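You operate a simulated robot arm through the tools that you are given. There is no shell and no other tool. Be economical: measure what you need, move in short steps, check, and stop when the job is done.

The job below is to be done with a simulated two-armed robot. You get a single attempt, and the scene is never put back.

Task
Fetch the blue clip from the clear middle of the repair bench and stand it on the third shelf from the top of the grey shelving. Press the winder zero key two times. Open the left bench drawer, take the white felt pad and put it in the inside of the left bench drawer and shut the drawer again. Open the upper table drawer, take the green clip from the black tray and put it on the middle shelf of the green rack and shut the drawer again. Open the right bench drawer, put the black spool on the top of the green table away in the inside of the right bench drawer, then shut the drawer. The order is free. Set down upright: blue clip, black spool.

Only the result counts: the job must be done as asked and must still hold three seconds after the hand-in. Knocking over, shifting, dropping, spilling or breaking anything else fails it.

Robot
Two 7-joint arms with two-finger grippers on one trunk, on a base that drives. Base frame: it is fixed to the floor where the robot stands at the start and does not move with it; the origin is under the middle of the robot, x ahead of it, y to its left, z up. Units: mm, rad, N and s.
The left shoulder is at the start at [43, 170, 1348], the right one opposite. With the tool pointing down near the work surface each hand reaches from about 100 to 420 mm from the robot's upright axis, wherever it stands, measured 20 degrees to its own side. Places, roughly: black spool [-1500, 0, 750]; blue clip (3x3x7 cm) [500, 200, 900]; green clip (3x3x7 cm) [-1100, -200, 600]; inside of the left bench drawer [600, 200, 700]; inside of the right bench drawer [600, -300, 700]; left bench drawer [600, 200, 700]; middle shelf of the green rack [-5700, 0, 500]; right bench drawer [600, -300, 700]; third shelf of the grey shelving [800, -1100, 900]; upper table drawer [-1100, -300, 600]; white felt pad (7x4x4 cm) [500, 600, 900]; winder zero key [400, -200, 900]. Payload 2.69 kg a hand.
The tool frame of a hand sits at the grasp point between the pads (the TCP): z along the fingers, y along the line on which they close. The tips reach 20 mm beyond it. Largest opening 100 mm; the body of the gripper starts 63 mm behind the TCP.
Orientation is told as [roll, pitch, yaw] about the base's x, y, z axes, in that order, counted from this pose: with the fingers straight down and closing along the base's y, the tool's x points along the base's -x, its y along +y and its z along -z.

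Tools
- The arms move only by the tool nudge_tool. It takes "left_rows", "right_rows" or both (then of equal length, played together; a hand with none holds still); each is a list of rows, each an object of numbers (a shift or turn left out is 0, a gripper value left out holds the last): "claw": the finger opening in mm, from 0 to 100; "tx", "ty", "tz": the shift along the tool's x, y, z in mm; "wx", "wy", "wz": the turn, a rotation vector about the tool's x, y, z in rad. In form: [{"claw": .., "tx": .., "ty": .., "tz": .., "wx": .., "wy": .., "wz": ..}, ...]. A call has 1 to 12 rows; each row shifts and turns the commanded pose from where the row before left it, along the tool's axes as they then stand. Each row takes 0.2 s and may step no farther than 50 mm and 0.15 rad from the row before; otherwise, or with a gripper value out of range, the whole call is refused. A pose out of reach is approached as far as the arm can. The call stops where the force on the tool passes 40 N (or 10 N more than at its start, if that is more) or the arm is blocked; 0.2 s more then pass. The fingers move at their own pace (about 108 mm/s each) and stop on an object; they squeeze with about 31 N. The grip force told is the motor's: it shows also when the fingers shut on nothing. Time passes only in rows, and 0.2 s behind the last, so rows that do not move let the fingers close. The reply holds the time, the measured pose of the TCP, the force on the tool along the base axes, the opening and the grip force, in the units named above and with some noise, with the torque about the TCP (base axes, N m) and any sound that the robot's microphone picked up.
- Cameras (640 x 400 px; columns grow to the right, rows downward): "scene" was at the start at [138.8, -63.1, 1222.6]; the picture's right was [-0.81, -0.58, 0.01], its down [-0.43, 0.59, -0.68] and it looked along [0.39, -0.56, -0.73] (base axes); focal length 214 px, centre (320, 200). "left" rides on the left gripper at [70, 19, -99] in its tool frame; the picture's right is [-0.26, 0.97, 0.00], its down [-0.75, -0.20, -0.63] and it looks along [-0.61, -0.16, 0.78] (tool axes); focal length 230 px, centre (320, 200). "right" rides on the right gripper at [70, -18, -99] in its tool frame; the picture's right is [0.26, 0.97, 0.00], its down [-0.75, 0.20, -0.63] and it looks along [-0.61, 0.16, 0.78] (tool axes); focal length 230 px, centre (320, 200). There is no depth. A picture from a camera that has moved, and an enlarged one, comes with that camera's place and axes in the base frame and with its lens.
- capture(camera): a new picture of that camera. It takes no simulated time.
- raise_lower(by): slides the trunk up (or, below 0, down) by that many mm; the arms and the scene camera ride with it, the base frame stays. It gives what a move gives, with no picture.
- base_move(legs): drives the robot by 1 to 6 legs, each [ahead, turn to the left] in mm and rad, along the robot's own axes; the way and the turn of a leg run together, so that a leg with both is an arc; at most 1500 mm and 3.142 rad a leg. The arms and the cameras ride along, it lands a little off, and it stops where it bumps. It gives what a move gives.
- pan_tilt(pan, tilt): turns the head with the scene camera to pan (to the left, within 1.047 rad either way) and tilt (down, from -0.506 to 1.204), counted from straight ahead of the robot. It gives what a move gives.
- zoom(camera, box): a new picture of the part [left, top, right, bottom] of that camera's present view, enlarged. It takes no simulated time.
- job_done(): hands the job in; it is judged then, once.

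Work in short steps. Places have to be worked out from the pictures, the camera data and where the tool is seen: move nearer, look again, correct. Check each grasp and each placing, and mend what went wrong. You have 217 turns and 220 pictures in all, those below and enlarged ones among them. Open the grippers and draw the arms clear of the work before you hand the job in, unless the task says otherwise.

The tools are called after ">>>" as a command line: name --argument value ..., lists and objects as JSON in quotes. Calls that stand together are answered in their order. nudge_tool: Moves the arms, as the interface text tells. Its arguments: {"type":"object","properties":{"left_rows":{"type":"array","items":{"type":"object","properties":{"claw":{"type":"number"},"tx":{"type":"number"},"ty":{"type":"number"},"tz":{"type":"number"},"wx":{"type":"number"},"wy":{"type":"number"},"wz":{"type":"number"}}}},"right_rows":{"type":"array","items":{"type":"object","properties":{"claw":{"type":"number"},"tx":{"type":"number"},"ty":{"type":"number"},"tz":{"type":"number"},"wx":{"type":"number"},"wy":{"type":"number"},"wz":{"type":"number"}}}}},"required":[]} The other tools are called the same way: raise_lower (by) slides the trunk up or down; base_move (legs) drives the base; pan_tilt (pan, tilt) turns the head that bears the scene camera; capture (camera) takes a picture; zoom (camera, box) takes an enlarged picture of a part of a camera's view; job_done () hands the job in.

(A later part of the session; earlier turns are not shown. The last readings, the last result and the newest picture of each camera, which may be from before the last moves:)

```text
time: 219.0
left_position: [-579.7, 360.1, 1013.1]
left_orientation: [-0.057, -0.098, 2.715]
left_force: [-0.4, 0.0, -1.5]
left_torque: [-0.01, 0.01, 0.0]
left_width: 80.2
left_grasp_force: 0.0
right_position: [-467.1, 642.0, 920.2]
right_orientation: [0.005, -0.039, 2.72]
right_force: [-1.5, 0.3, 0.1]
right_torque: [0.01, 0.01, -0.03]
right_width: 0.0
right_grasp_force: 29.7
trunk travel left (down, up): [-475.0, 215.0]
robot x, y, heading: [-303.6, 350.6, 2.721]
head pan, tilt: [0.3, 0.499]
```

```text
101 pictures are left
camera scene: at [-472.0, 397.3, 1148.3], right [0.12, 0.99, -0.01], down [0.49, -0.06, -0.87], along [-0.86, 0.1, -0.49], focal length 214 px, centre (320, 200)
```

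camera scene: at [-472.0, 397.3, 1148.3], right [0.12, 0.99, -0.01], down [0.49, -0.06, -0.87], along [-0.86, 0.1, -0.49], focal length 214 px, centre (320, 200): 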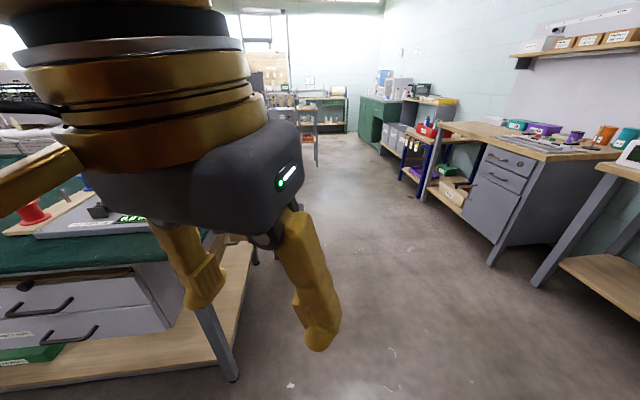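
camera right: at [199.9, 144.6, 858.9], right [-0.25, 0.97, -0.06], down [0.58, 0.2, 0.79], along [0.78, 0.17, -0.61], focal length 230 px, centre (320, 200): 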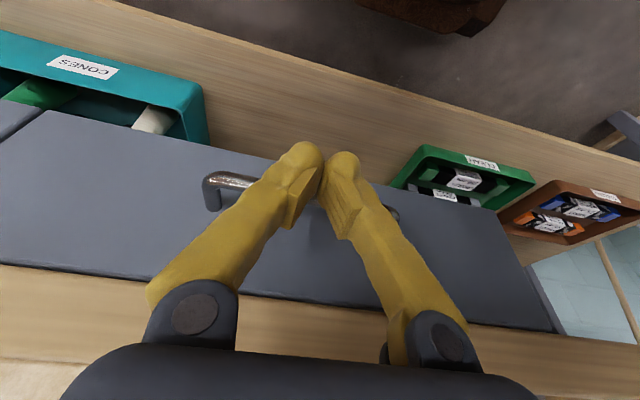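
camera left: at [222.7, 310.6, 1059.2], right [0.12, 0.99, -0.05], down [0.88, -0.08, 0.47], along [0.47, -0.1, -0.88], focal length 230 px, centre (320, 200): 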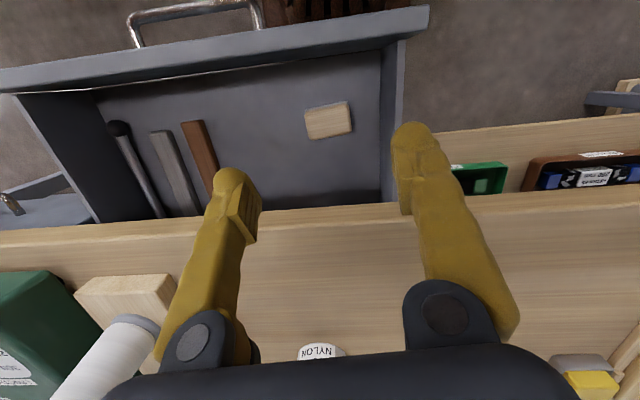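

The green table is to my left front. I go around: face -y, drive 500 mm, and turn to face the table squarely.

>>> base_move --legs '[[0, 1.98], [500, 0], [0, -1.571]]'

>>> pan_tilt --pan 0.0 --tilt 0.4

>>> capture --camera "scene"

```text
time: 230.7
left_position: [-566.4, -253.3, 1011.1]
left_orientation: [-0.038, -0.067, 3.098]
left_force: [-0.3, 0.1, -0.4]
left_torque: [0.01, 0.0, 0.02]
left_width: 80.3
left_grasp_force: 0.2
right_position: [-579.0, 55.2, 921.9]
right_orientation: [0.005, -0.038, 3.104]
right_force: [-1.1, 0.1, -0.1]
right_torque: [0.0, -0.04, 0.0]
right_width: 0.0
right_grasp_force: 29.1
trunk travel left (down, up): [-475.0, 215.0]
robot x, y, heading: [-315.0, -164.6, 3.111]
head pan, tilt: [0.3, 0.499]
```

```text
time: 231.5
left_position: [-572.4, -240.5, 1017.3]
left_orientation: [-0.067, -0.126, 3.102]
left_force: [0.3, -0.5, -0.1]
left_torque: [0.0, 0.01, 0.0]
left_width: 80.2
left_grasp_force: 0.0
right_position: [-567.8, 54.5, 925.8]
right_orientation: [0.004, -0.056, 3.102]
right_force: [0.4, -0.7, 0.0]
right_torque: [0.02, 0.0, 0.03]
right_width: 0.0
right_grasp_force: 29.2
trunk travel left (down, up): [-475.0, 215.0]
robot x, y, heading: [-315.3, -166.6, 3.11]
head pan, tilt: [0.0, 0.4]
```

```text
100 pictures are left
camera scene: at [-496.5, -156.9, 1157.4], right [0.03, 1.0, 0.0], down [0.41, -0.01, -0.91], along [-0.91, 0.03, -0.41], focal length 214 px, centre (320, 200)
```

scene: 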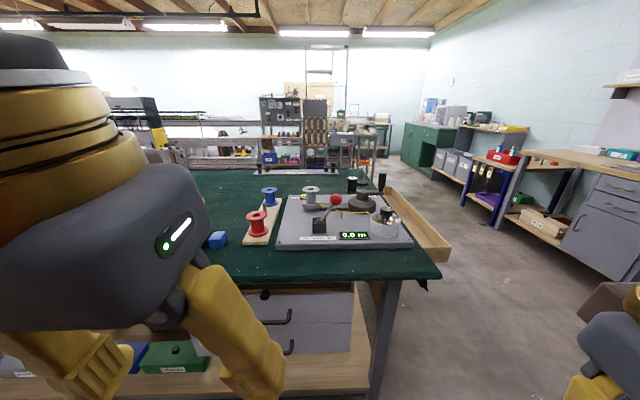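

I zoom in on the table top and its drawers.

>>> zoom --camera "scene" --box '[200, 150, 460, 310]'

>>> zoom --camera "scene" --box '[120, 260, 440, 400]'

>>> capture --camera "right"

>>> capture --camera "left"

```text
2.46 times, centred on (330, 230) of scene
camera zoom: at [-496.5, -156.9, 1157.4], right [0.03, 1.0, 0.0], down [0.41, -0.01, -0.91], along [-0.91, 0.03, -0.41], focal length 528 px, centre (295, 126)
```

zoom: 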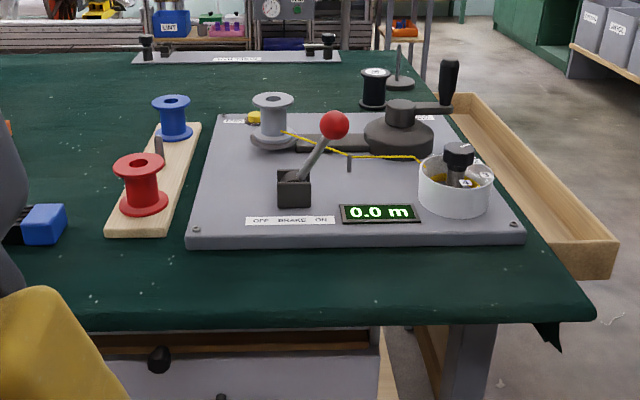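

```text
2.00 times, centred on (280, 330) of scene
camera zoom: at [-496.5, -156.9, 1157.4], right [0.03, 1.0, 0.0], down [0.41, -0.01, -0.91], along [-0.91, 0.03, -0.41], focal length 429 px, centre (400, -60)
```

zoom: 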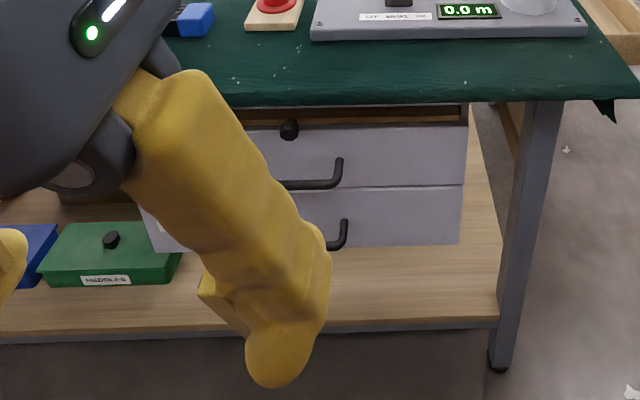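

```text
97 pictures are left
camera right: at [-491.2, 69.5, 1021.8], right [0.22, -0.98, -0.01], down [-0.72, -0.17, 0.67], along [-0.66, -0.14, -0.74], focal length 230 px, centre (320, 200)
```

right: 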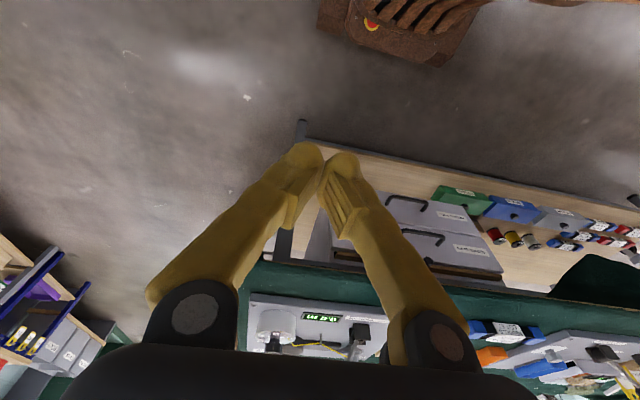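

```text
96 pictures are left
camera left: at [-492.2, -269.8, 1106.4], right [-0.3, -0.95, -0.03], down [-0.66, 0.18, 0.73], along [-0.69, 0.24, -0.68], focal length 230 px, centre (320, 200)
```

left: 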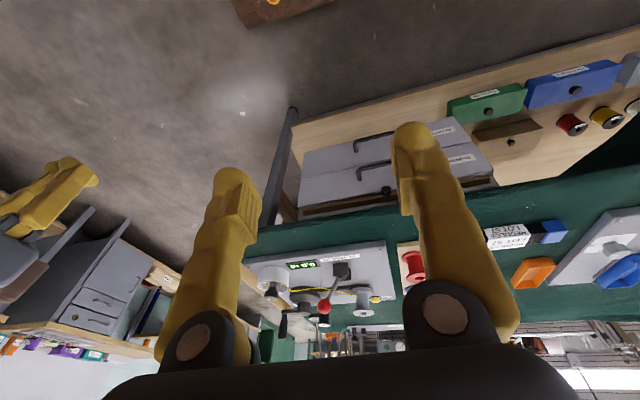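

The upper drawer spans y≈-77…-524 at x≈-915, handle centre near y≈-300, z≈640. I first move the left hand outward to a relaxed pose, then tilt it forward with vertical jaws as I did with the right.

>>> nudge_tool --left_rows '[{"tx": -12, "ty": 25, "tz": -5}, {"tx": -12, "ty": 25, "tz": -5}, {"tx": -12, "ty": 25, "tz": -5}, {"tx": -12, "ty": 25, "tz": -5}, {"tx": -12, "ty": 25, "tz": -5}, {"tx": -12, "ty": 25, "tz": -5, "wy": 0.06}, {"ty": 25, "wy": 0.06}, {"ty": 25}, {}]'

>>> nudge_tool --left_rows '[{"tx": -18, "ty": -10, "wy": -0.15, "claw": 60}, {"tx": -17.8, "tz": 2.7, "ty": -10, "wy": -0.15}, {"tx": -17.2, "tz": 5.3, "ty": -10, "wy": -0.15}, {"tx": -16.2, "tz": 7.8, "ty": -10, "wy": -0.15}, {"tx": -14.9, "tz": 10.2, "ty": -10, "wy": -0.15}, {"tx": -13.2, "tz": 12.3, "ty": -10, "wy": -0.15}, {"tx": -11.2, "tz": 14.1, "ty": -10, "wy": -0.15}, {"tz": 15, "tx": -9}, {}]'

>>> capture --camera "scene"

```text
time: 233.5
left_position: [-642.6, -446.0, 1041.1]
left_orientation: [-0.037, 0.036, 3.094]
left_force: [-0.3, 1.6, 0.2]
left_torque: [0.02, -0.01, 0.01]
left_width: 79.9
left_grasp_force: 0.1
left hand out of reach, approached as far as the arm can: row 1
right_position: [-568.5, 55.6, 925.0]
right_orientation: [0.008, -0.057, 3.102]
right_force: [-0.7, -0.1, 0.0]
right_torque: [0.02, 0.02, 0.05]
right_width: 0.0
right_grasp_force: 29.5
trunk travel left (down, up): [-475.0, 215.0]
robot x, y, heading: [-311.7, -165.5, 3.115]
head pan, tilt: [0.0, 0.4]
```

```text
time: 235.5
left_position: [-783.1, -367.2, 1039.9]
left_orientation: [-0.069, -1.013, -3.129]
left_force: [0.4, 0.3, 0.0]
left_torque: [0.02, 0.03, 0.01]
left_width: 60.0
left_grasp_force: 0.0
right_position: [-566.7, 53.9, 925.9]
right_orientation: [0.005, -0.058, 3.104]
right_force: [-0.5, -0.2, -0.1]
right_torque: [-0.07, -0.03, 0.0]
right_width: 0.2
right_grasp_force: 29.3
trunk travel left (down, up): [-475.0, 215.0]
robot x, y, heading: [-317.4, -162.5, 3.113]
head pan, tilt: [0.0, 0.4]
```

```text
95 pictures are left
camera scene: at [-496.3, -156.1, 1157.5], right [0.03, 1.0, 0.0], down [0.4, -0.01, -0.91], along [-0.91, 0.03, -0.41], focal length 214 px, centre (320, 200)
```

scene: 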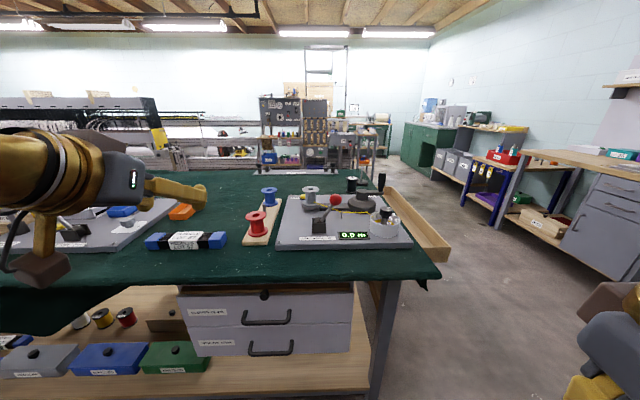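

Clear view now: handle bar runs y≈-345…-222 at z≈632, x≈-885. I spin the left wrist to make the jaws vertical, then lower the trunk 400 mm.

>>> nudge_tool --left_rows '[{"wz": -0.14}, {"wz": -0.14}, {"wz": -0.14}, {"wz": -0.14}, {"wz": -0.14}, {"wz": -0.14}, {"wz": -0.14}, {"wz": -0.14}, {"wz": -0.14}, {"wz": -0.14}, {"wz": -0.14}, {}]'

>>> raise_lower --by -380

>>> capture --camera "left"

>>> capture --camera "scene"

```text
time: 238.1
left_position: [-783.0, -367.0, 1039.3]
left_orientation: [-1.011, 0.014, -1.632]
left_force: [-0.5, -0.6, 0.0]
left_torque: [-0.02, 0.01, 0.0]
left_width: 60.0
left_grasp_force: 0.1
right_position: [-567.3, 55.0, 926.0]
right_orientation: [0.005, -0.057, 3.106]
right_force: [0.4, 0.1, -0.5]
right_torque: [0.0, -0.01, -0.02]
right_width: 0.0
right_grasp_force: 29.5
trunk travel left (down, up): [-475.0, 215.0]
robot x, y, heading: [-314.7, -168.4, 3.111]
head pan, tilt: [0.0, 0.4]
```

```text
time: 241.8
left_position: [-782.1, -368.3, 659.1]
left_orientation: [-1.013, 0.012, -1.634]
left_force: [-0.7, -0.1, -0.3]
left_torque: [-0.02, 0.0, 0.0]
left_width: 60.1
left_grasp_force: 0.1
right_position: [-564.2, 55.9, 545.7]
right_orientation: [0.007, -0.054, 3.103]
right_force: [-0.2, -0.4, -0.4]
right_torque: [-0.02, -0.02, -0.02]
right_width: 0.0
right_grasp_force: 28.7
trunk travel left (down, up): [-95.0, 595.0]
robot x, y, heading: [-312.3, -163.7, 3.109]
head pan, tilt: [0.0, 0.4]
```

```text
94 pictures are left
camera left: at [-684.6, -305.8, 697.3], right [0.49, -0.28, -0.82], down [0.38, -0.78, 0.49], along [-0.78, -0.56, -0.28], focal length 230 px, centre (320, 200)
```

left: 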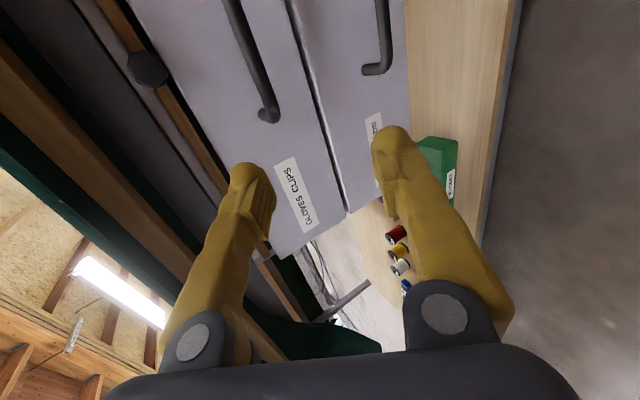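

```text
93 pictures are left
camera scene: at [-489.6, -156.4, 777.6], right [0.03, 1.0, 0.0], down [0.4, -0.01, -0.91], along [-0.91, 0.03, -0.4], focal length 214 px, centre (320, 200)
```

scene: 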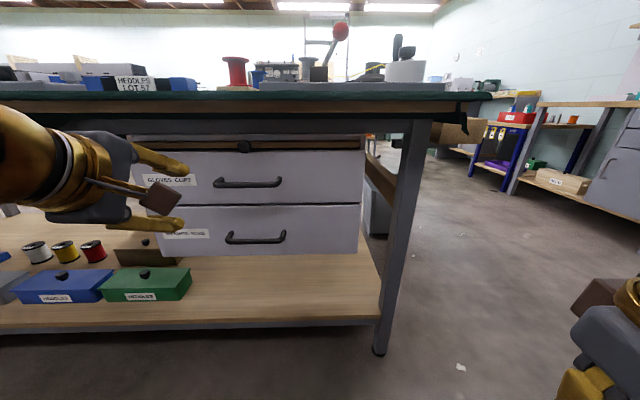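

Upper drawer ("GLOVES CLIPS") handle bar: x≈-880, z≈645, y -345…-218. I centre the left hand on it and approach to 40 mm.

>>> nudge_tool --left_rows '[{"claw": 50, "tx": 29}, {"tx": 29}, {"tx": 29}, {"tz": 26, "ty": -16}, {"tz": 26, "ty": -16}, {}]'

>>> capture --camera "left"

```text
time: 243.2
left_position: [-839.1, -276.8, 660.6]
left_orientation: [-1.015, 0.01, -1.633]
left_force: [0.1, -0.3, -0.4]
left_torque: [0.0, 0.01, 0.01]
left_width: 50.2
left_grasp_force: 0.1
right_position: [-565.0, 54.5, 547.0]
right_orientation: [0.006, -0.054, 3.104]
right_force: [0.2, 0.0, 0.5]
right_torque: [0.0, 0.02, 0.02]
right_width: 0.0
right_grasp_force: 29.3
trunk travel left (down, up): [-95.0, 595.0]
robot x, y, heading: [-317.5, -165.6, 3.112]
head pan, tilt: [0.0, 0.4]
```

```text
92 pictures are left
camera left: at [-741.5, -214.2, 698.0], right [0.49, -0.28, -0.82], down [0.38, -0.78, 0.49], along [-0.78, -0.56, -0.28], focal length 230 px, centre (320, 200)
```

left: 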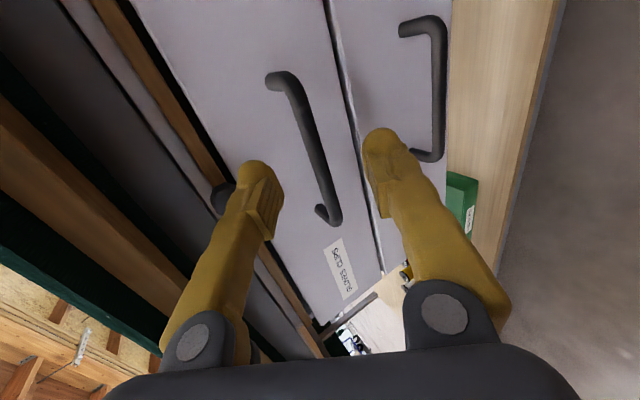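

Bar is between the jaws. I advance 35 mm and close.

>>> nudge_tool --left_rows '[{"tz": 12, "ty": -2}, {"tz": 12, "ty": -2}, {"tz": 10, "ty": -2}, {"claw": 20}, {"claw": 0}, {}, {}]'

>>> capture --camera "left"

```text
time: 244.8
left_position: [-867.8, -273.6, 647.9]
left_orientation: [-1.014, 0.013, -1.637]
left_force: [27.8, 1.0, 10.3]
left_torque: [-0.06, -0.17, 0.2]
left_width: 6.1
left_grasp_force: 29.9
right_position: [-563.6, 54.3, 546.7]
right_orientation: [0.007, -0.057, 3.104]
right_force: [-0.2, 0.1, 0.3]
right_torque: [0.03, 0.0, 0.01]
right_width: 0.0
right_grasp_force: 29.4
trunk travel left (down, up): [-95.0, 595.0]
robot x, y, heading: [-311.9, -166.2, 3.111]
head pan, tilt: [0.0, 0.4]
```

```text
91 pictures are left
camera left: at [-770.0, -211.6, 686.1], right [0.49, -0.28, -0.82], down [0.38, -0.78, 0.49], along [-0.78, -0.55, -0.28], focal length 230 px, centre (320, 200)
```

left: 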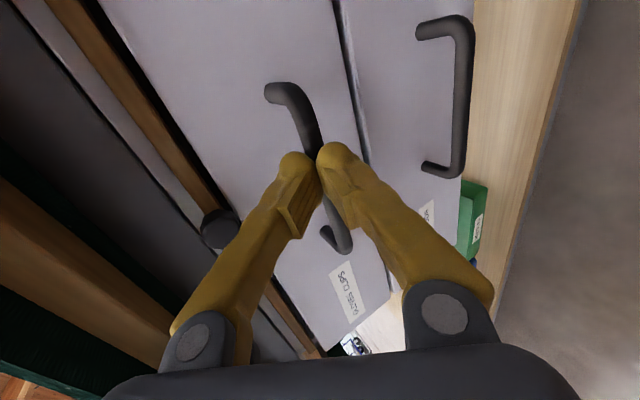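

Gripped. I pull the drawer by backing the base 220 mm.

>>> base_move --legs '[[-220, 0]]'

>>> capture --camera "left"

>>> capture --camera "scene"

```text
time: 246.4
left_position: [-651.5, -283.6, 647.0]
left_orientation: [-1.015, 0.011, -1.628]
left_force: [-0.1, 1.0, -0.7]
left_torque: [0.0, 0.01, -0.02]
left_width: 0.0
left_grasp_force: 30.3
right_position: [-345.8, 47.9, 546.2]
right_orientation: [0.006, -0.055, 3.107]
right_force: [0.9, -0.7, -0.1]
right_torque: [-0.01, 0.04, 0.03]
right_width: 0.3
right_grasp_force: 29.7
trunk travel left (down, up): [-95.0, 595.0]
robot x, y, heading: [-97.1, -172.0, 3.11]
head pan, tilt: [0.0, 0.4]
```

```text
90 pictures are left
camera left: at [-553.2, -221.0, 685.0], right [0.5, -0.28, -0.82], down [0.38, -0.78, 0.49], along [-0.78, -0.56, -0.28], focal length 230 px, centre (320, 200)
```

left: 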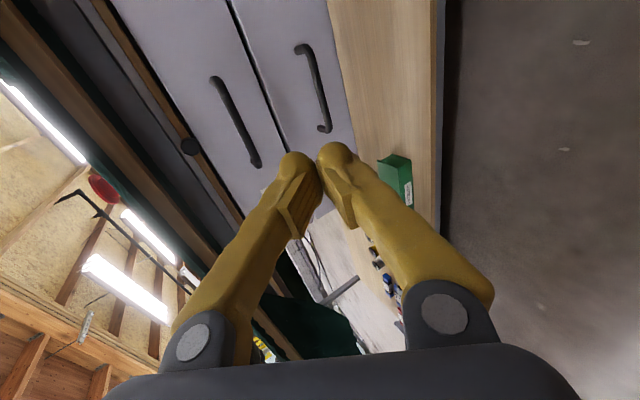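

```text
89 pictures are left
camera scene: at [-270.6, -163.8, 777.5], right [0.03, 1.0, 0.0], down [0.41, -0.01, -0.91], along [-0.91, 0.02, -0.41], focal length 214 px, centre (320, 200)
```

scene: 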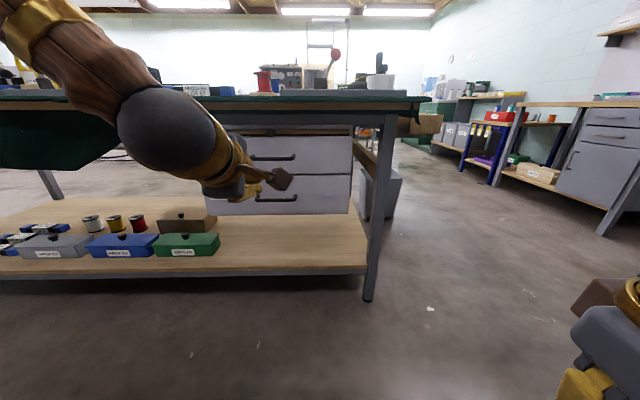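

The grip slipped off: it was about 12 mm too shallow. I open, drive back in, and grip deeper.

>>> nudge_tool --left_rows '[{"claw": 50}, {}]'

>>> base_move --legs '[[190, 0]]'

>>> nudge_tool --left_rows '[{}, {}]'

>>> capture --camera "left"

```text
time: 247.0
left_position: [-640.1, -283.4, 656.0]
left_orientation: [-1.03, 0.011, -1.63]
left_force: [-0.1, 0.1, -0.9]
left_torque: [-0.02, 0.02, -0.05]
left_width: 50.3
left_grasp_force: 0.0
right_position: [-351.0, 46.3, 548.2]
right_orientation: [0.008, -0.095, 3.108]
right_force: [0.5, 0.3, -0.5]
right_torque: [-0.01, -0.01, -0.01]
right_width: 0.0
right_grasp_force: 29.4
trunk travel left (down, up): [-95.0, 595.0]
robot x, y, heading: [-96.3, -172.4, 3.117]
head pan, tilt: [0.0, 0.4]
```

```text
time: 248.6
left_position: [-834.0, -279.2, 656.3]
left_orientation: [-1.029, 0.01, -1.63]
left_force: [0.2, 0.5, -0.1]
left_torque: [0.01, -0.02, 0.01]
left_width: 50.0
left_grasp_force: 0.0
right_position: [-542.3, 51.0, 550.3]
right_orientation: [0.009, -0.092, 3.107]
right_force: [-0.1, -0.5, 0.0]
right_torque: [0.02, 0.0, 0.01]
right_width: 0.0
right_grasp_force: 29.5
trunk travel left (down, up): [-95.0, 595.0]
robot x, y, heading: [-285.3, -164.3, 3.116]
head pan, tilt: [0.0, 0.4]
```

```text
time: 249.2
left_position: [-824.4, -279.3, 666.1]
left_orientation: [-1.048, 0.01, -1.629]
left_force: [1.0, 0.1, 0.5]
left_torque: [0.0, -0.02, -0.04]
left_width: 50.1
left_grasp_force: 0.2
right_position: [-555.1, 49.4, 552.7]
right_orientation: [0.014, -0.15, 3.104]
right_force: [-0.2, 0.5, -0.1]
right_torque: [0.04, -0.01, 0.0]
right_width: 0.0
right_grasp_force: 29.2
trunk travel left (down, up): [-95.0, 595.0]
robot x, y, heading: [-289.0, -164.8, 3.113]
head pan, tilt: [0.0, 0.4]
```

```text
88 pictures are left
camera left: at [-725.1, -216.2, 699.8], right [0.47, -0.28, -0.84], down [0.4, -0.78, 0.48], along [-0.79, -0.56, -0.25], focal length 230 px, centre (320, 200)
```

left: 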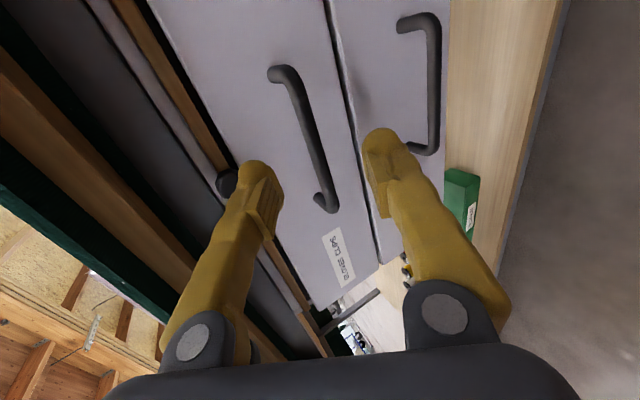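

Now advance 64 mm to put the TCP slightly past the bar, then close.

>>> nudge_tool --left_rows '[{"tz": 16, "ty": -3}, {"tz": 16, "ty": -3}, {"tz": 14, "ty": -2}, {"tz": 11, "ty": -2}, {"tz": 9, "ty": -1}, {}, {"claw": 20}, {"claw": 0}, {}, {}]'

>>> capture --camera "left"

```text
time: 251.4
left_position: [-886.0, -275.7, 637.4]
left_orientation: [-1.039, 0.011, -1.632]
left_force: [9.1, 1.0, -22.7]
left_torque: [0.2, -0.03, 0.41]
left_width: 6.1
left_grasp_force: 33.1
right_position: [-555.9, 48.8, 552.1]
right_orientation: [0.014, -0.147, 3.105]
right_force: [0.2, -0.5, -0.4]
right_torque: [0.01, 0.01, -0.01]
right_width: 0.1
right_grasp_force: 29.5
trunk travel left (down, up): [-95.0, 595.0]
robot x, y, heading: [-290.4, -168.4, 3.119]
head pan, tilt: [0.0, 0.4]
```

```text
87 pictures are left
camera left: at [-786.7, -212.2, 673.0], right [0.47, -0.28, -0.84], down [0.39, -0.78, 0.48], along [-0.79, -0.56, -0.26], focal length 230 px, centre (320, 200)
```

left: 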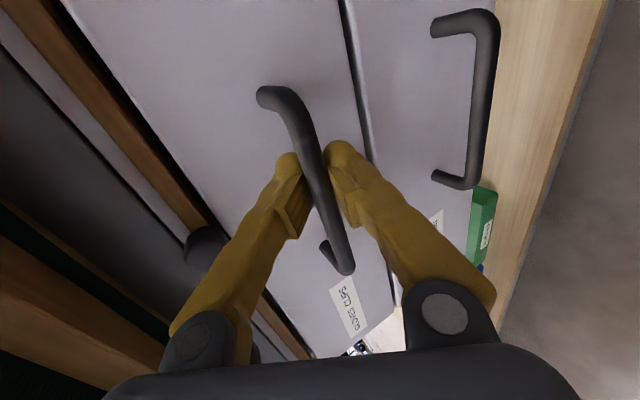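

A firmer grip around the bar. I back 220 mm again.

>>> base_move --legs '[[-110, 0], [-110, 0]]'

>>> capture --camera "left"

>>> capture --camera "scene"

```text
time: 252.6
left_position: [-757.8, -279.1, 638.6]
left_orientation: [-1.02, 0.012, -1.64]
left_force: [2.7, 1.5, -53.1]
left_torque: [0.19, -0.08, 0.01]
left_width: 5.9
left_grasp_force: 33.2
right_position: [-470.7, 43.4, 555.2]
right_orientation: [0.015, -0.202, 3.102]
right_force: [0.8, -0.2, -0.5]
right_torque: [0.02, 0.02, 0.0]
right_width: 0.1
right_grasp_force: 29.4
trunk travel left (down, up): [-95.0, 595.0]
robot x, y, heading: [-191.7, -168.4, 3.117]
head pan, tilt: [0.0, 0.4]
stopped in leg 1: the force on the tool passed its limit at 41 N (the readings are from after the stop); the commanded pose is now the measured one
```

```text
86 pictures are left
camera left: at [-658.2, -216.6, 675.1], right [0.49, -0.28, -0.83], down [0.38, -0.78, 0.49], along [-0.79, -0.55, -0.27], focal length 230 px, centre (320, 200)
```

left: 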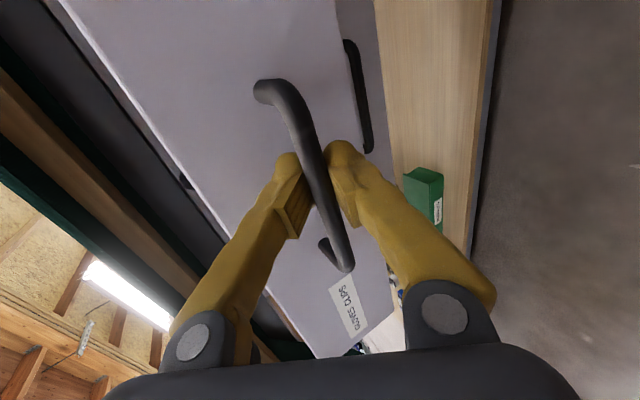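

```text
85 pictures are left
camera scene: at [-368.3, -161.8, 776.9], right [0.03, 1.0, 0.0], down [0.41, -0.01, -0.91], along [-0.91, 0.02, -0.41], focal length 214 px, centre (320, 200)
```

scene: 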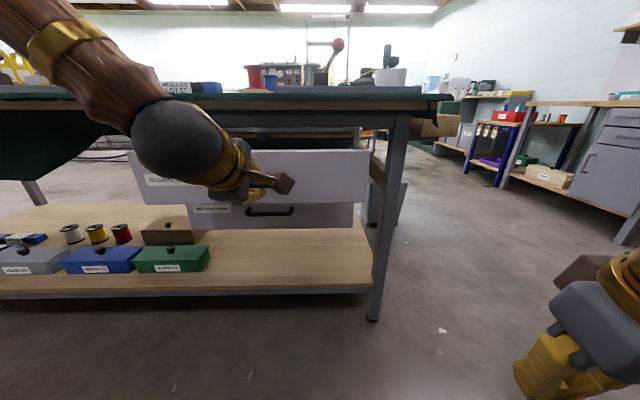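

Drawer is moving (≈125 mm open). I relieve the vertical strain and pull another 110 mm.

>>> nudge_tool --left_rows '[{"ty": 4, "tz": 2}, {"ty": 4, "tz": 2}, {}]'

>>> base_move --legs '[[-110, 0]]'

>>> capture --camera "scene"

```text
time: 253.4
left_position: [-762.5, -279.0, 637.7]
left_orientation: [-1.045, 0.014, -1.636]
left_force: [2.7, -5.9, -29.8]
left_torque: [0.24, -0.04, -0.19]
left_width: 6.2
left_grasp_force: 33.6
right_position: [-470.0, 42.8, 556.6]
right_orientation: [0.016, -0.201, 3.104]
right_force: [-0.1, 0.0, 0.0]
right_torque: [0.0, 0.0, -0.01]
right_width: 0.0
right_grasp_force: 29.1
trunk travel left (down, up): [-95.0, 595.0]
robot x, y, heading: [-191.8, -168.1, 3.119]
head pan, tilt: [0.0, 0.4]
```

```text
time: 254.6
left_position: [-649.2, -277.6, 638.5]
left_orientation: [-1.044, 0.014, -1.641]
left_force: [-0.5, 8.9, -31.3]
left_torque: [0.19, -0.04, 0.27]
left_width: 6.0
left_grasp_force: 33.4
right_position: [-359.0, 39.5, 556.0]
right_orientation: [0.018, -0.2, 3.103]
right_force: [-0.1, -0.4, -0.6]
right_torque: [0.0, 0.01, 0.02]
right_width: 0.0
right_grasp_force: 29.9
trunk travel left (down, up): [-95.0, 595.0]
robot x, y, heading: [-79.2, -171.3, 3.114]
head pan, tilt: [0.0, 0.4]
```

```text
84 pictures are left
camera scene: at [-256.0, -164.2, 777.1], right [0.03, 1.0, 0.0], down [0.41, -0.01, -0.91], along [-0.91, 0.02, -0.41], focal length 214 px, centre (320, 200)
```

scene: 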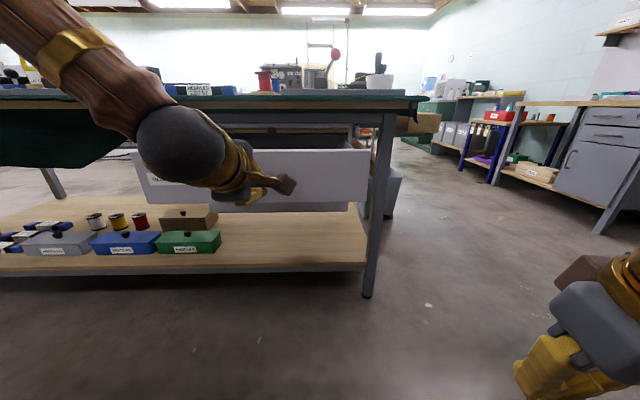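

Open about 235 mm. I release, withdraw the hand, and raise the trunk to look inside.

>>> nudge_tool --left_rows '[{"ty": 3}, {"claw": 15}, {"claw": 45}, {}, {"tz": -18}, {"tz": -18}, {"tz": -18}, {"tz": -18}, {}]'

>>> raise_lower --by 330

>>> pan_tilt --pan 0.0 --tilt 0.7

>>> capture --camera "scene"

>>> capture --camera "left"

```text
time: 254.9
left_position: [-616.4, -282.7, 638.1]
left_orientation: [-1.029, 0.012, -1.642]
left_force: [4.0, 1.4, -50.2]
left_torque: [0.27, -0.06, 0.26]
left_width: 5.7
left_grasp_force: 32.9
right_position: [-383.8, 33.6, 565.4]
right_orientation: [0.031, -0.321, 3.098]
right_force: [0.1, 0.0, -0.5]
right_torque: [-0.02, 0.02, 0.02]
right_width: 0.3
right_grasp_force: 29.3
trunk travel left (down, up): [-95.0, 595.0]
robot x, y, heading: [-81.6, -168.7, 3.108]
head pan, tilt: [0.0, 0.4]
stopped in row 1 (left hand): the force on the tool passed its limit at 44 N (the readings are from after the stop); the commanded pose is now the measured one
```

```text
time: 255.3
left_position: [-600.4, -283.3, 638.5]
left_orientation: [-1.016, 0.008, -1.647]
left_force: [4.2, 5.4, -56.0]
left_torque: [0.28, -0.07, 0.05]
left_width: 6.1
left_grasp_force: 34.3
right_position: [-396.6, 31.4, 572.4]
right_orientation: [0.039, -0.381, 3.089]
right_force: [-0.3, -0.9, 0.0]
right_torque: [-0.01, 0.0, -0.01]
right_width: 0.1
right_grasp_force: 29.5
trunk travel left (down, up): [-96.0, 594.0]
robot x, y, heading: [-79.0, -171.8, 3.112]
head pan, tilt: [0.0, 0.4]
stopped: the force on the tool passed its limit at 66 N (the readings are from after the stop); the commanded pose is now the measured one
```

```text
time: 256.1
left_position: [-604.4, -284.0, 637.3]
left_orientation: [-1.018, 0.009, -1.646]
left_force: [3.0, 5.3, -64.4]
left_torque: [0.18, -0.07, -0.25]
left_width: 6.1
left_grasp_force: 33.0
right_position: [-396.1, 31.7, 571.7]
right_orientation: [0.039, -0.377, 3.09]
right_force: [-0.9, 0.4, 0.0]
right_torque: [-0.01, 0.0, 0.0]
right_width: 0.1
right_grasp_force: 29.2
trunk travel left (down, up): [-96.0, 594.0]
robot x, y, heading: [-78.0, -170.4, 3.12]
head pan, tilt: [0.0, 0.7]
```

```text
83 pictures are left
camera scene: at [-249.1, -164.8, 751.1], right [0.03, 1.0, 0.0], down [0.66, -0.02, -0.75], along [-0.75, 0.02, -0.66], focal length 214 px, centre (320, 200)
```

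scene: 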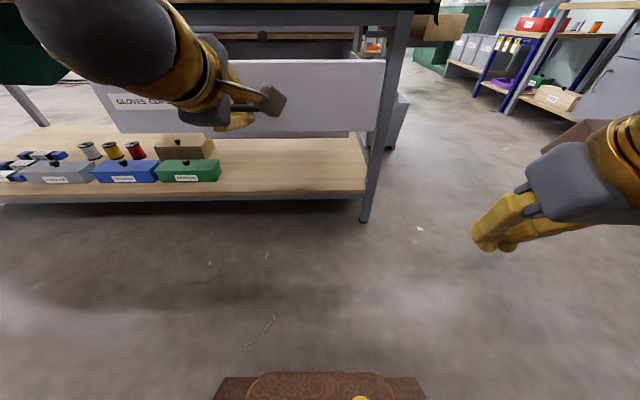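

```text
82 pictures are left
camera left: at [-505.2, -221.9, 675.6], right [0.49, -0.29, -0.83], down [0.37, -0.79, 0.49], along [-0.79, -0.55, -0.28], focal length 230 px, centre (320, 200)
```

left: 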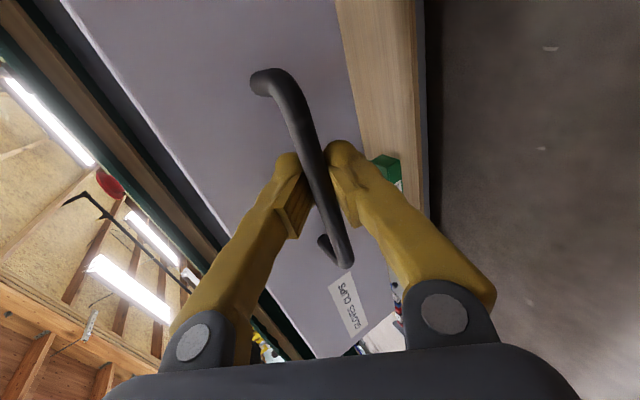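

The force limit stopped that. I now just open the claw without motion.

>>> nudge_tool --left_rows '[{"claw": 20}, {"claw": 45}, {}, {}]'

>>> nudge_tool --left_rows '[{"tz": -18}, {"tz": -18}, {"tz": -18}, {"tz": -18}, {}]'

>>> capture --camera "left"

```text
time: 257.1
left_position: [-606.9, -281.8, 648.6]
left_orientation: [-1.05, 0.01, -1.644]
left_force: [0.6, -0.2, -0.3]
left_torque: [0.0, 0.0, -0.01]
left_width: 44.8
left_grasp_force: 0.1
right_position: [-393.4, 31.5, 572.3]
right_orientation: [0.039, -0.382, 3.091]
right_force: [0.4, 0.1, 0.3]
right_torque: [-0.02, 0.02, 0.0]
right_width: 0.0
right_grasp_force: 29.5
trunk travel left (down, up): [-96.0, 594.0]
robot x, y, heading: [-78.8, -171.0, 3.116]
head pan, tilt: [0.0, 0.7]
```

```text
time: 258.3
left_position: [-544.4, -286.8, 685.5]
left_orientation: [-1.047, 0.012, -1.644]
left_force: [0.0, 0.5, 1.0]
left_torque: [0.0, -0.05, -0.02]
left_width: 45.0
left_grasp_force: 0.0
right_position: [-394.2, 31.2, 573.2]
right_orientation: [0.042, -0.381, 3.091]
right_force: [0.2, 0.1, -0.8]
right_torque: [-0.02, 0.0, -0.01]
right_width: 0.0
right_grasp_force: 29.4
trunk travel left (down, up): [-96.0, 594.0]
robot x, y, heading: [-80.2, -173.2, 3.117]
head pan, tilt: [0.0, 0.7]
```

```text
81 pictures are left
camera left: at [-444.4, -226.3, 719.6], right [0.46, -0.28, -0.84], down [0.39, -0.79, 0.48], along [-0.8, -0.55, -0.25], focal length 230 px, centre (320, 200)
```

left: 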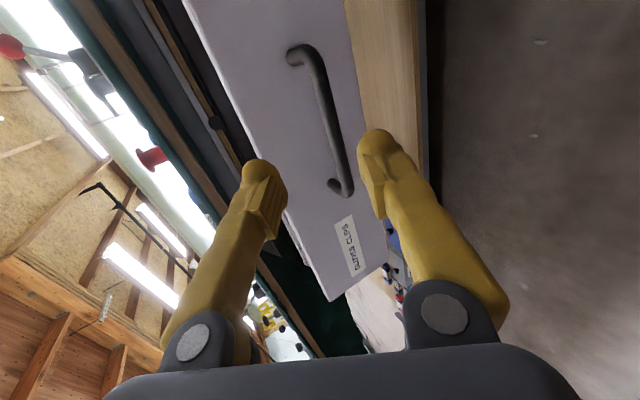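

Free now. I raise the trunk 330 mm and look into the drawer.

>>> raise_lower --by 330

>>> capture --camera "scene"

```text
time: 261.5
left_position: [-545.4, -288.2, 1015.5]
left_orientation: [-1.046, 0.01, -1.645]
left_force: [-0.1, 0.0, 0.2]
left_torque: [0.03, 0.0, 0.0]
left_width: 45.0
left_grasp_force: 0.0
right_position: [-401.3, 31.3, 903.0]
right_orientation: [0.044, -0.397, 3.089]
right_force: [0.2, 0.1, 0.7]
right_torque: [0.01, 0.01, 0.0]
right_width: 0.3
right_grasp_force: 29.1
trunk travel left (down, up): [-426.0, 264.0]
robot x, y, heading: [-81.5, -171.4, 3.118]
head pan, tilt: [0.0, 0.7]
```

```text
80 pictures are left
camera scene: at [-251.9, -164.3, 1081.8], right [0.03, 1.0, 0.0], down [0.66, -0.02, -0.75], along [-0.75, 0.02, -0.66], focal length 214 px, centre (320, 200)
```

scene: 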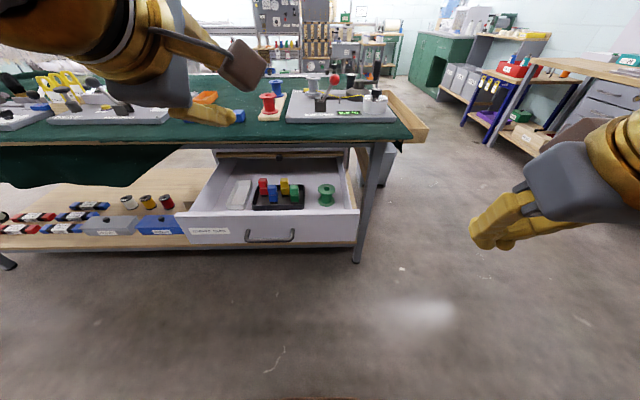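

>>> zoom --camera "scene" --box '[180, 150, 370, 260]'

```text
3.37 times, centred on (275, 205) of scene
camera zoom: at [-251.9, -164.3, 1081.8], right [0.03, 1.0, 0.0], down [0.66, -0.02, -0.75], along [-0.75, 0.02, -0.66], focal length 722 px, centre (472, 183)
```

zoom: 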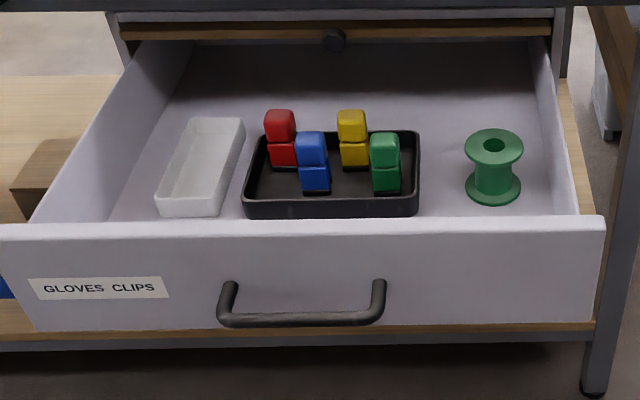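

Inside is the black tray with four standing clips; green is at about (-808,-237), base z≈580. I bring the left hand back to pointing straight down with jaws along y, and relax the right hand aside.

>>> nudge_tool --left_rows '[{"wx": -0.15}, {"wx": -0.15}, {"wx": -0.15}, {"wx": -0.15}, {"wx": -0.15}, {"wx": -0.15}, {"wx": -0.15}, {}]' --right_rows '[{"wy": 0.13, "ty": -20, "tx": -10}, {"wy": 0.13, "ty": -20, "tx": -10}, {"wy": 0.13, "ty": -20, "tx": -10}, {"ty": -20, "tx": -10}, {}, {}, {}, {}]'

>>> nudge_tool --left_rows '[{"wz": 0.15}, {"wz": 0.15}, {"wz": 0.15}, {"wz": 0.15}, {"wz": 0.15}, {"wz": 0.15}, {"wz": 0.15}, {"wz": 0.15}, {"wz": 0.15}, {"wz": 0.15}, {}]'

>>> capture --camera "left"

```text
time: 263.3
left_position: [-545.2, -287.3, 1014.7]
left_orientation: [0.005, 0.014, -1.643]
left_force: [0.1, -0.2, 0.3]
left_torque: [-0.01, -0.01, 0.02]
left_width: 45.1
left_grasp_force: 0.1
right_position: [-409.7, 114.8, 904.8]
right_orientation: [0.031, 0.051, 3.107]
right_force: [0.1, 0.2, -0.9]
right_torque: [-0.01, 0.01, -0.03]
right_width: 0.0
right_grasp_force: 30.0
trunk travel left (down, up): [-426.0, 264.0]
robot x, y, heading: [-81.2, -170.4, 3.117]
head pan, tilt: [0.0, 0.7]
```

```text
time: 265.7
left_position: [-546.4, -288.7, 1015.4]
left_orientation: [-0.011, 0.006, 3.138]
left_force: [0.0, -0.1, 0.5]
left_torque: [-0.01, -0.03, -0.02]
left_width: 45.1
left_grasp_force: 0.0
right_position: [-411.2, 113.6, 904.3]
right_orientation: [0.032, 0.051, 3.108]
right_force: [0.5, 0.3, -0.6]
right_torque: [0.01, 0.0, -0.02]
right_width: 0.0
right_grasp_force: 29.7
trunk travel left (down, up): [-426.0, 264.0]
robot x, y, heading: [-80.4, -168.8, 3.111]
head pan, tilt: [0.0, 0.7]
```

```text
78 pictures are left
camera left: at [-476.4, -308.6, 1114.6], right [-0.26, -0.96, -0.01], down [-0.75, 0.2, 0.63], along [-0.6, 0.17, -0.78], focal length 230 px, centre (320, 200)
```

left: 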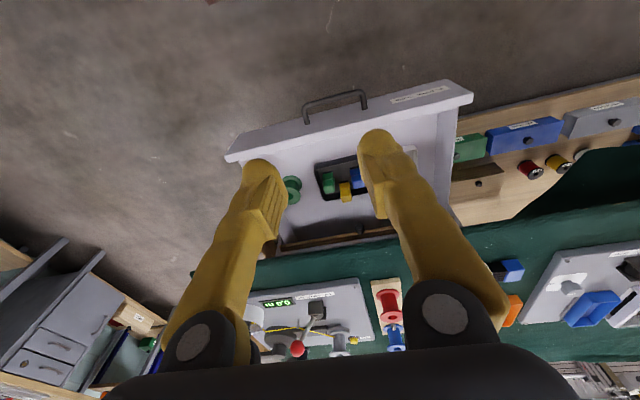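

Good view: green clip visible from the left camera. I drive ahead 270 mm with the hand well above the drawer, and look again.

>>> base_move --legs '[[270, 0.03]]'

>>> nudge_tool --left_rows '[{"tz": 30}, {"tz": 30}, {"tz": 30}, {}]'

>>> capture --camera "left"

>>> capture --camera "scene"

```text
time: 267.6
left_position: [-804.8, -298.5, 1014.6]
left_orientation: [-0.01, 0.005, -3.114]
left_force: [0.4, -0.6, 0.0]
left_torque: [0.0, -0.02, 0.01]
left_width: 44.8
left_grasp_force: 0.0
right_position: [-682.2, 110.1, 903.2]
right_orientation: [0.03, 0.052, 3.137]
right_force: [-0.6, 0.3, 0.0]
right_torque: [-0.02, -0.01, -0.06]
right_width: 0.0
right_grasp_force: 29.1
trunk travel left (down, up): [-426.0, 264.0]
robot x, y, heading: [-337.7, -169.8, -3.134]
head pan, tilt: [0.0, 0.7]
```

```text
time: 268.6
left_position: [-789.9, -294.5, 931.6]
left_orientation: [-0.012, -0.014, -3.113]
left_force: [0.0, -0.2, -0.8]
left_torque: [-0.01, 0.02, -0.01]
left_width: 45.0
left_grasp_force: 0.0
right_position: [-665.9, 107.7, 910.5]
right_orientation: [0.031, 0.034, 3.138]
right_force: [-0.4, 0.2, -0.6]
right_torque: [-0.01, 0.01, -0.02]
right_width: 0.1
right_grasp_force: 29.3
trunk travel left (down, up): [-426.0, 264.0]
robot x, y, heading: [-339.9, -169.5, -3.137]
head pan, tilt: [0.0, 0.7]
```

```text
77 pictures are left
camera left: at [-719.0, -314.3, 1030.6], right [-0.23, -0.97, -0.01], down [-0.75, 0.17, 0.64], along [-0.62, 0.15, -0.77], focal length 230 px, centre (320, 200)
```

left: 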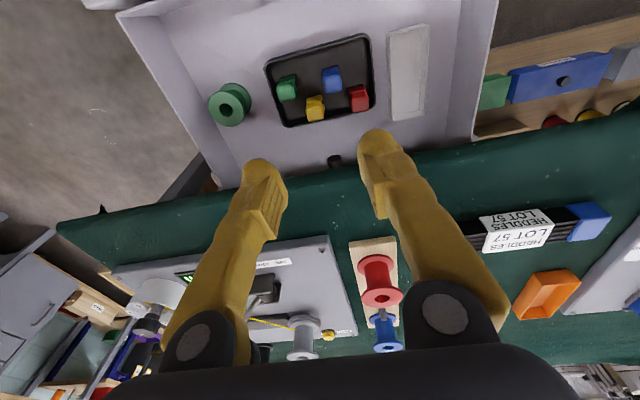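

```text
76 pictures are left
camera scene: at [-513.8, -166.0, 1082.0], right [0.0, 1.0, 0.0], down [0.66, 0.0, -0.75], along [-0.75, 0.0, -0.66], focal length 214 px, centre (320, 200)
```

scene: 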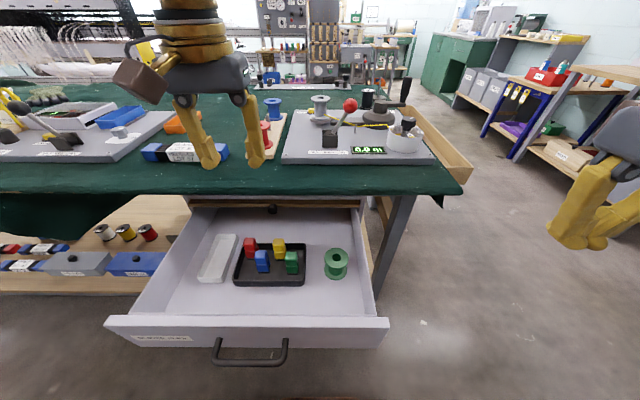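

Green clip top at about (-805,-235,640). I align the hand above it, then lower the trunk by 150 mm.

>>> nudge_tool --left_rows '[{"ty": -28, "tx": -8}, {"ty": -29, "tx": -7}, {"claw": 52}, {}]'

>>> raise_lower --by -170

>>> capture --camera "left"

>>> capture --camera "scene"

```text
time: 269.6
left_position: [-807.8, -238.9, 932.3]
left_orientation: [-0.013, -0.013, -3.114]
left_force: [-0.2, -0.3, -0.5]
left_torque: [0.01, 0.01, 0.0]
left_width: 52.1
left_grasp_force: 0.0
right_position: [-667.0, 107.4, 910.1]
right_orientation: [0.031, 0.036, 3.138]
right_force: [-0.1, -0.4, -0.1]
right_torque: [0.0, 0.0, 0.02]
right_width: 0.0
right_grasp_force: 29.8
trunk travel left (down, up): [-426.0, 264.0]
robot x, y, heading: [-342.4, -168.4, -3.141]
head pan, tilt: [0.0, 0.7]
```

```text
time: 271.5
left_position: [-808.6, -238.8, 762.7]
left_orientation: [-0.013, -0.01, -3.114]
left_force: [1.0, 0.2, 0.3]
left_torque: [0.02, 0.02, -0.01]
left_width: 51.8
left_grasp_force: 0.1
right_position: [-667.4, 108.7, 740.2]
right_orientation: [0.031, 0.032, 3.137]
right_force: [-0.1, 0.5, 0.4]
right_torque: [0.02, 0.01, 0.0]
right_width: 0.2
right_grasp_force: 29.8
trunk travel left (down, up): [-256.0, 434.0]
robot x, y, heading: [-343.7, -167.9, -3.138]
head pan, tilt: [0.0, 0.7]
```

```text
75 pictures are left
camera left: at [-735.8, -257.8, 861.5], right [-0.23, -0.97, -0.01], down [-0.75, 0.17, 0.64], along [-0.62, 0.15, -0.77], focal length 230 px, centre (320, 200)
```

left: 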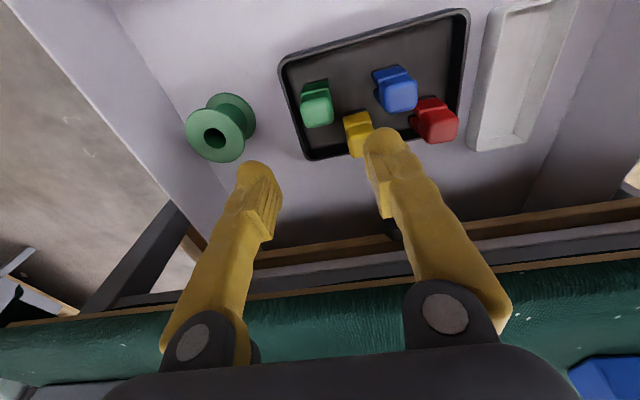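

```text
74 pictures are left
camera scene: at [-511.3, -165.9, 912.0], right [0.0, 1.0, 0.0], down [0.66, 0.0, -0.75], along [-0.75, 0.0, -0.66], focal length 214 px, centre (320, 200)
```

scene: 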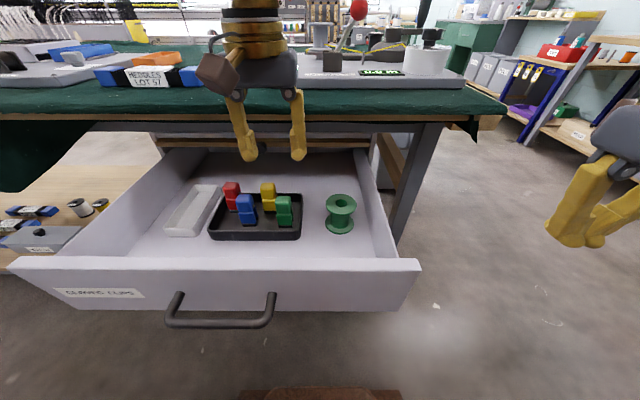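

The hand is right above the green clip (projected point matches). I descend 100 mm.

>>> nudge_tool --left_rows '[{"tz": 25}, {"tz": 25}, {"tz": 25}, {"tz": 20}, {}]'

>>> capture --camera "left"

>>> zoom --camera "scene" --box '[180, 130, 380, 255]'

```text
time: 272.7
left_position: [-810.3, -238.9, 668.3]
left_orientation: [-0.013, -0.013, -3.115]
left_force: [-0.1, -0.5, 0.8]
left_torque: [0.02, 0.01, -0.02]
left_width: 52.2
left_grasp_force: 0.1
right_position: [-666.1, 109.6, 740.0]
right_orientation: [0.031, 0.034, 3.136]
right_force: [-0.4, 0.3, 0.4]
right_torque: [0.02, 0.01, 0.01]
right_width: 0.0
right_grasp_force: 29.4
trunk travel left (down, up): [-256.0, 434.0]
robot x, y, heading: [-344.2, -166.3, -3.141]
head pan, tilt: [0.0, 0.7]
```

```text
73 pictures are left
camera left: at [-738.2, -256.2, 766.7], right [-0.23, -0.97, -0.01], down [-0.75, 0.17, 0.64], along [-0.62, 0.15, -0.77], focal length 230 px, centre (320, 200)
```

left: 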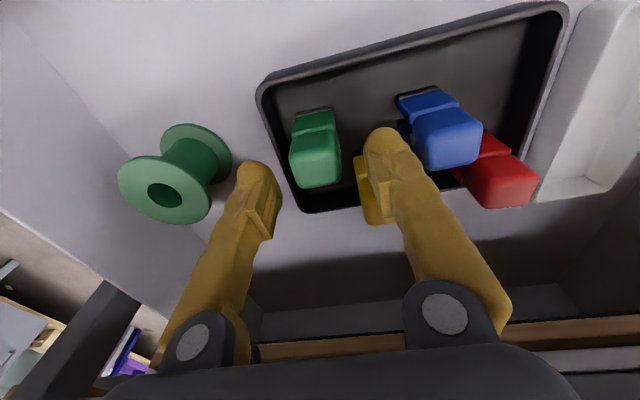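

```text
3.20 times, centred on (280, 192) of scene
camera zoom: at [-511.4, -165.9, 911.9], right [0.0, 1.0, 0.0], down [0.66, 0.0, -0.75], along [-0.75, 0.0, -0.66], focal length 686 px, centre (448, 224)
```

zoom: 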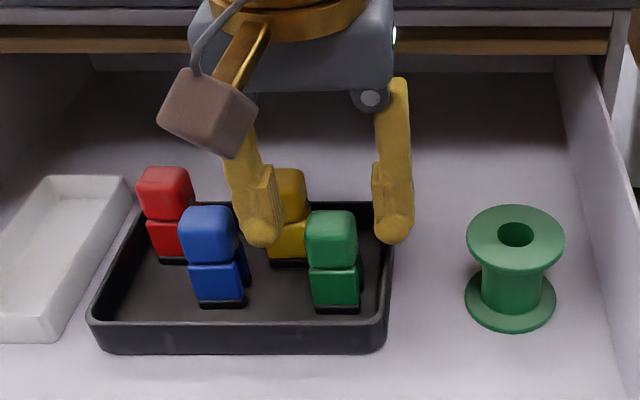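

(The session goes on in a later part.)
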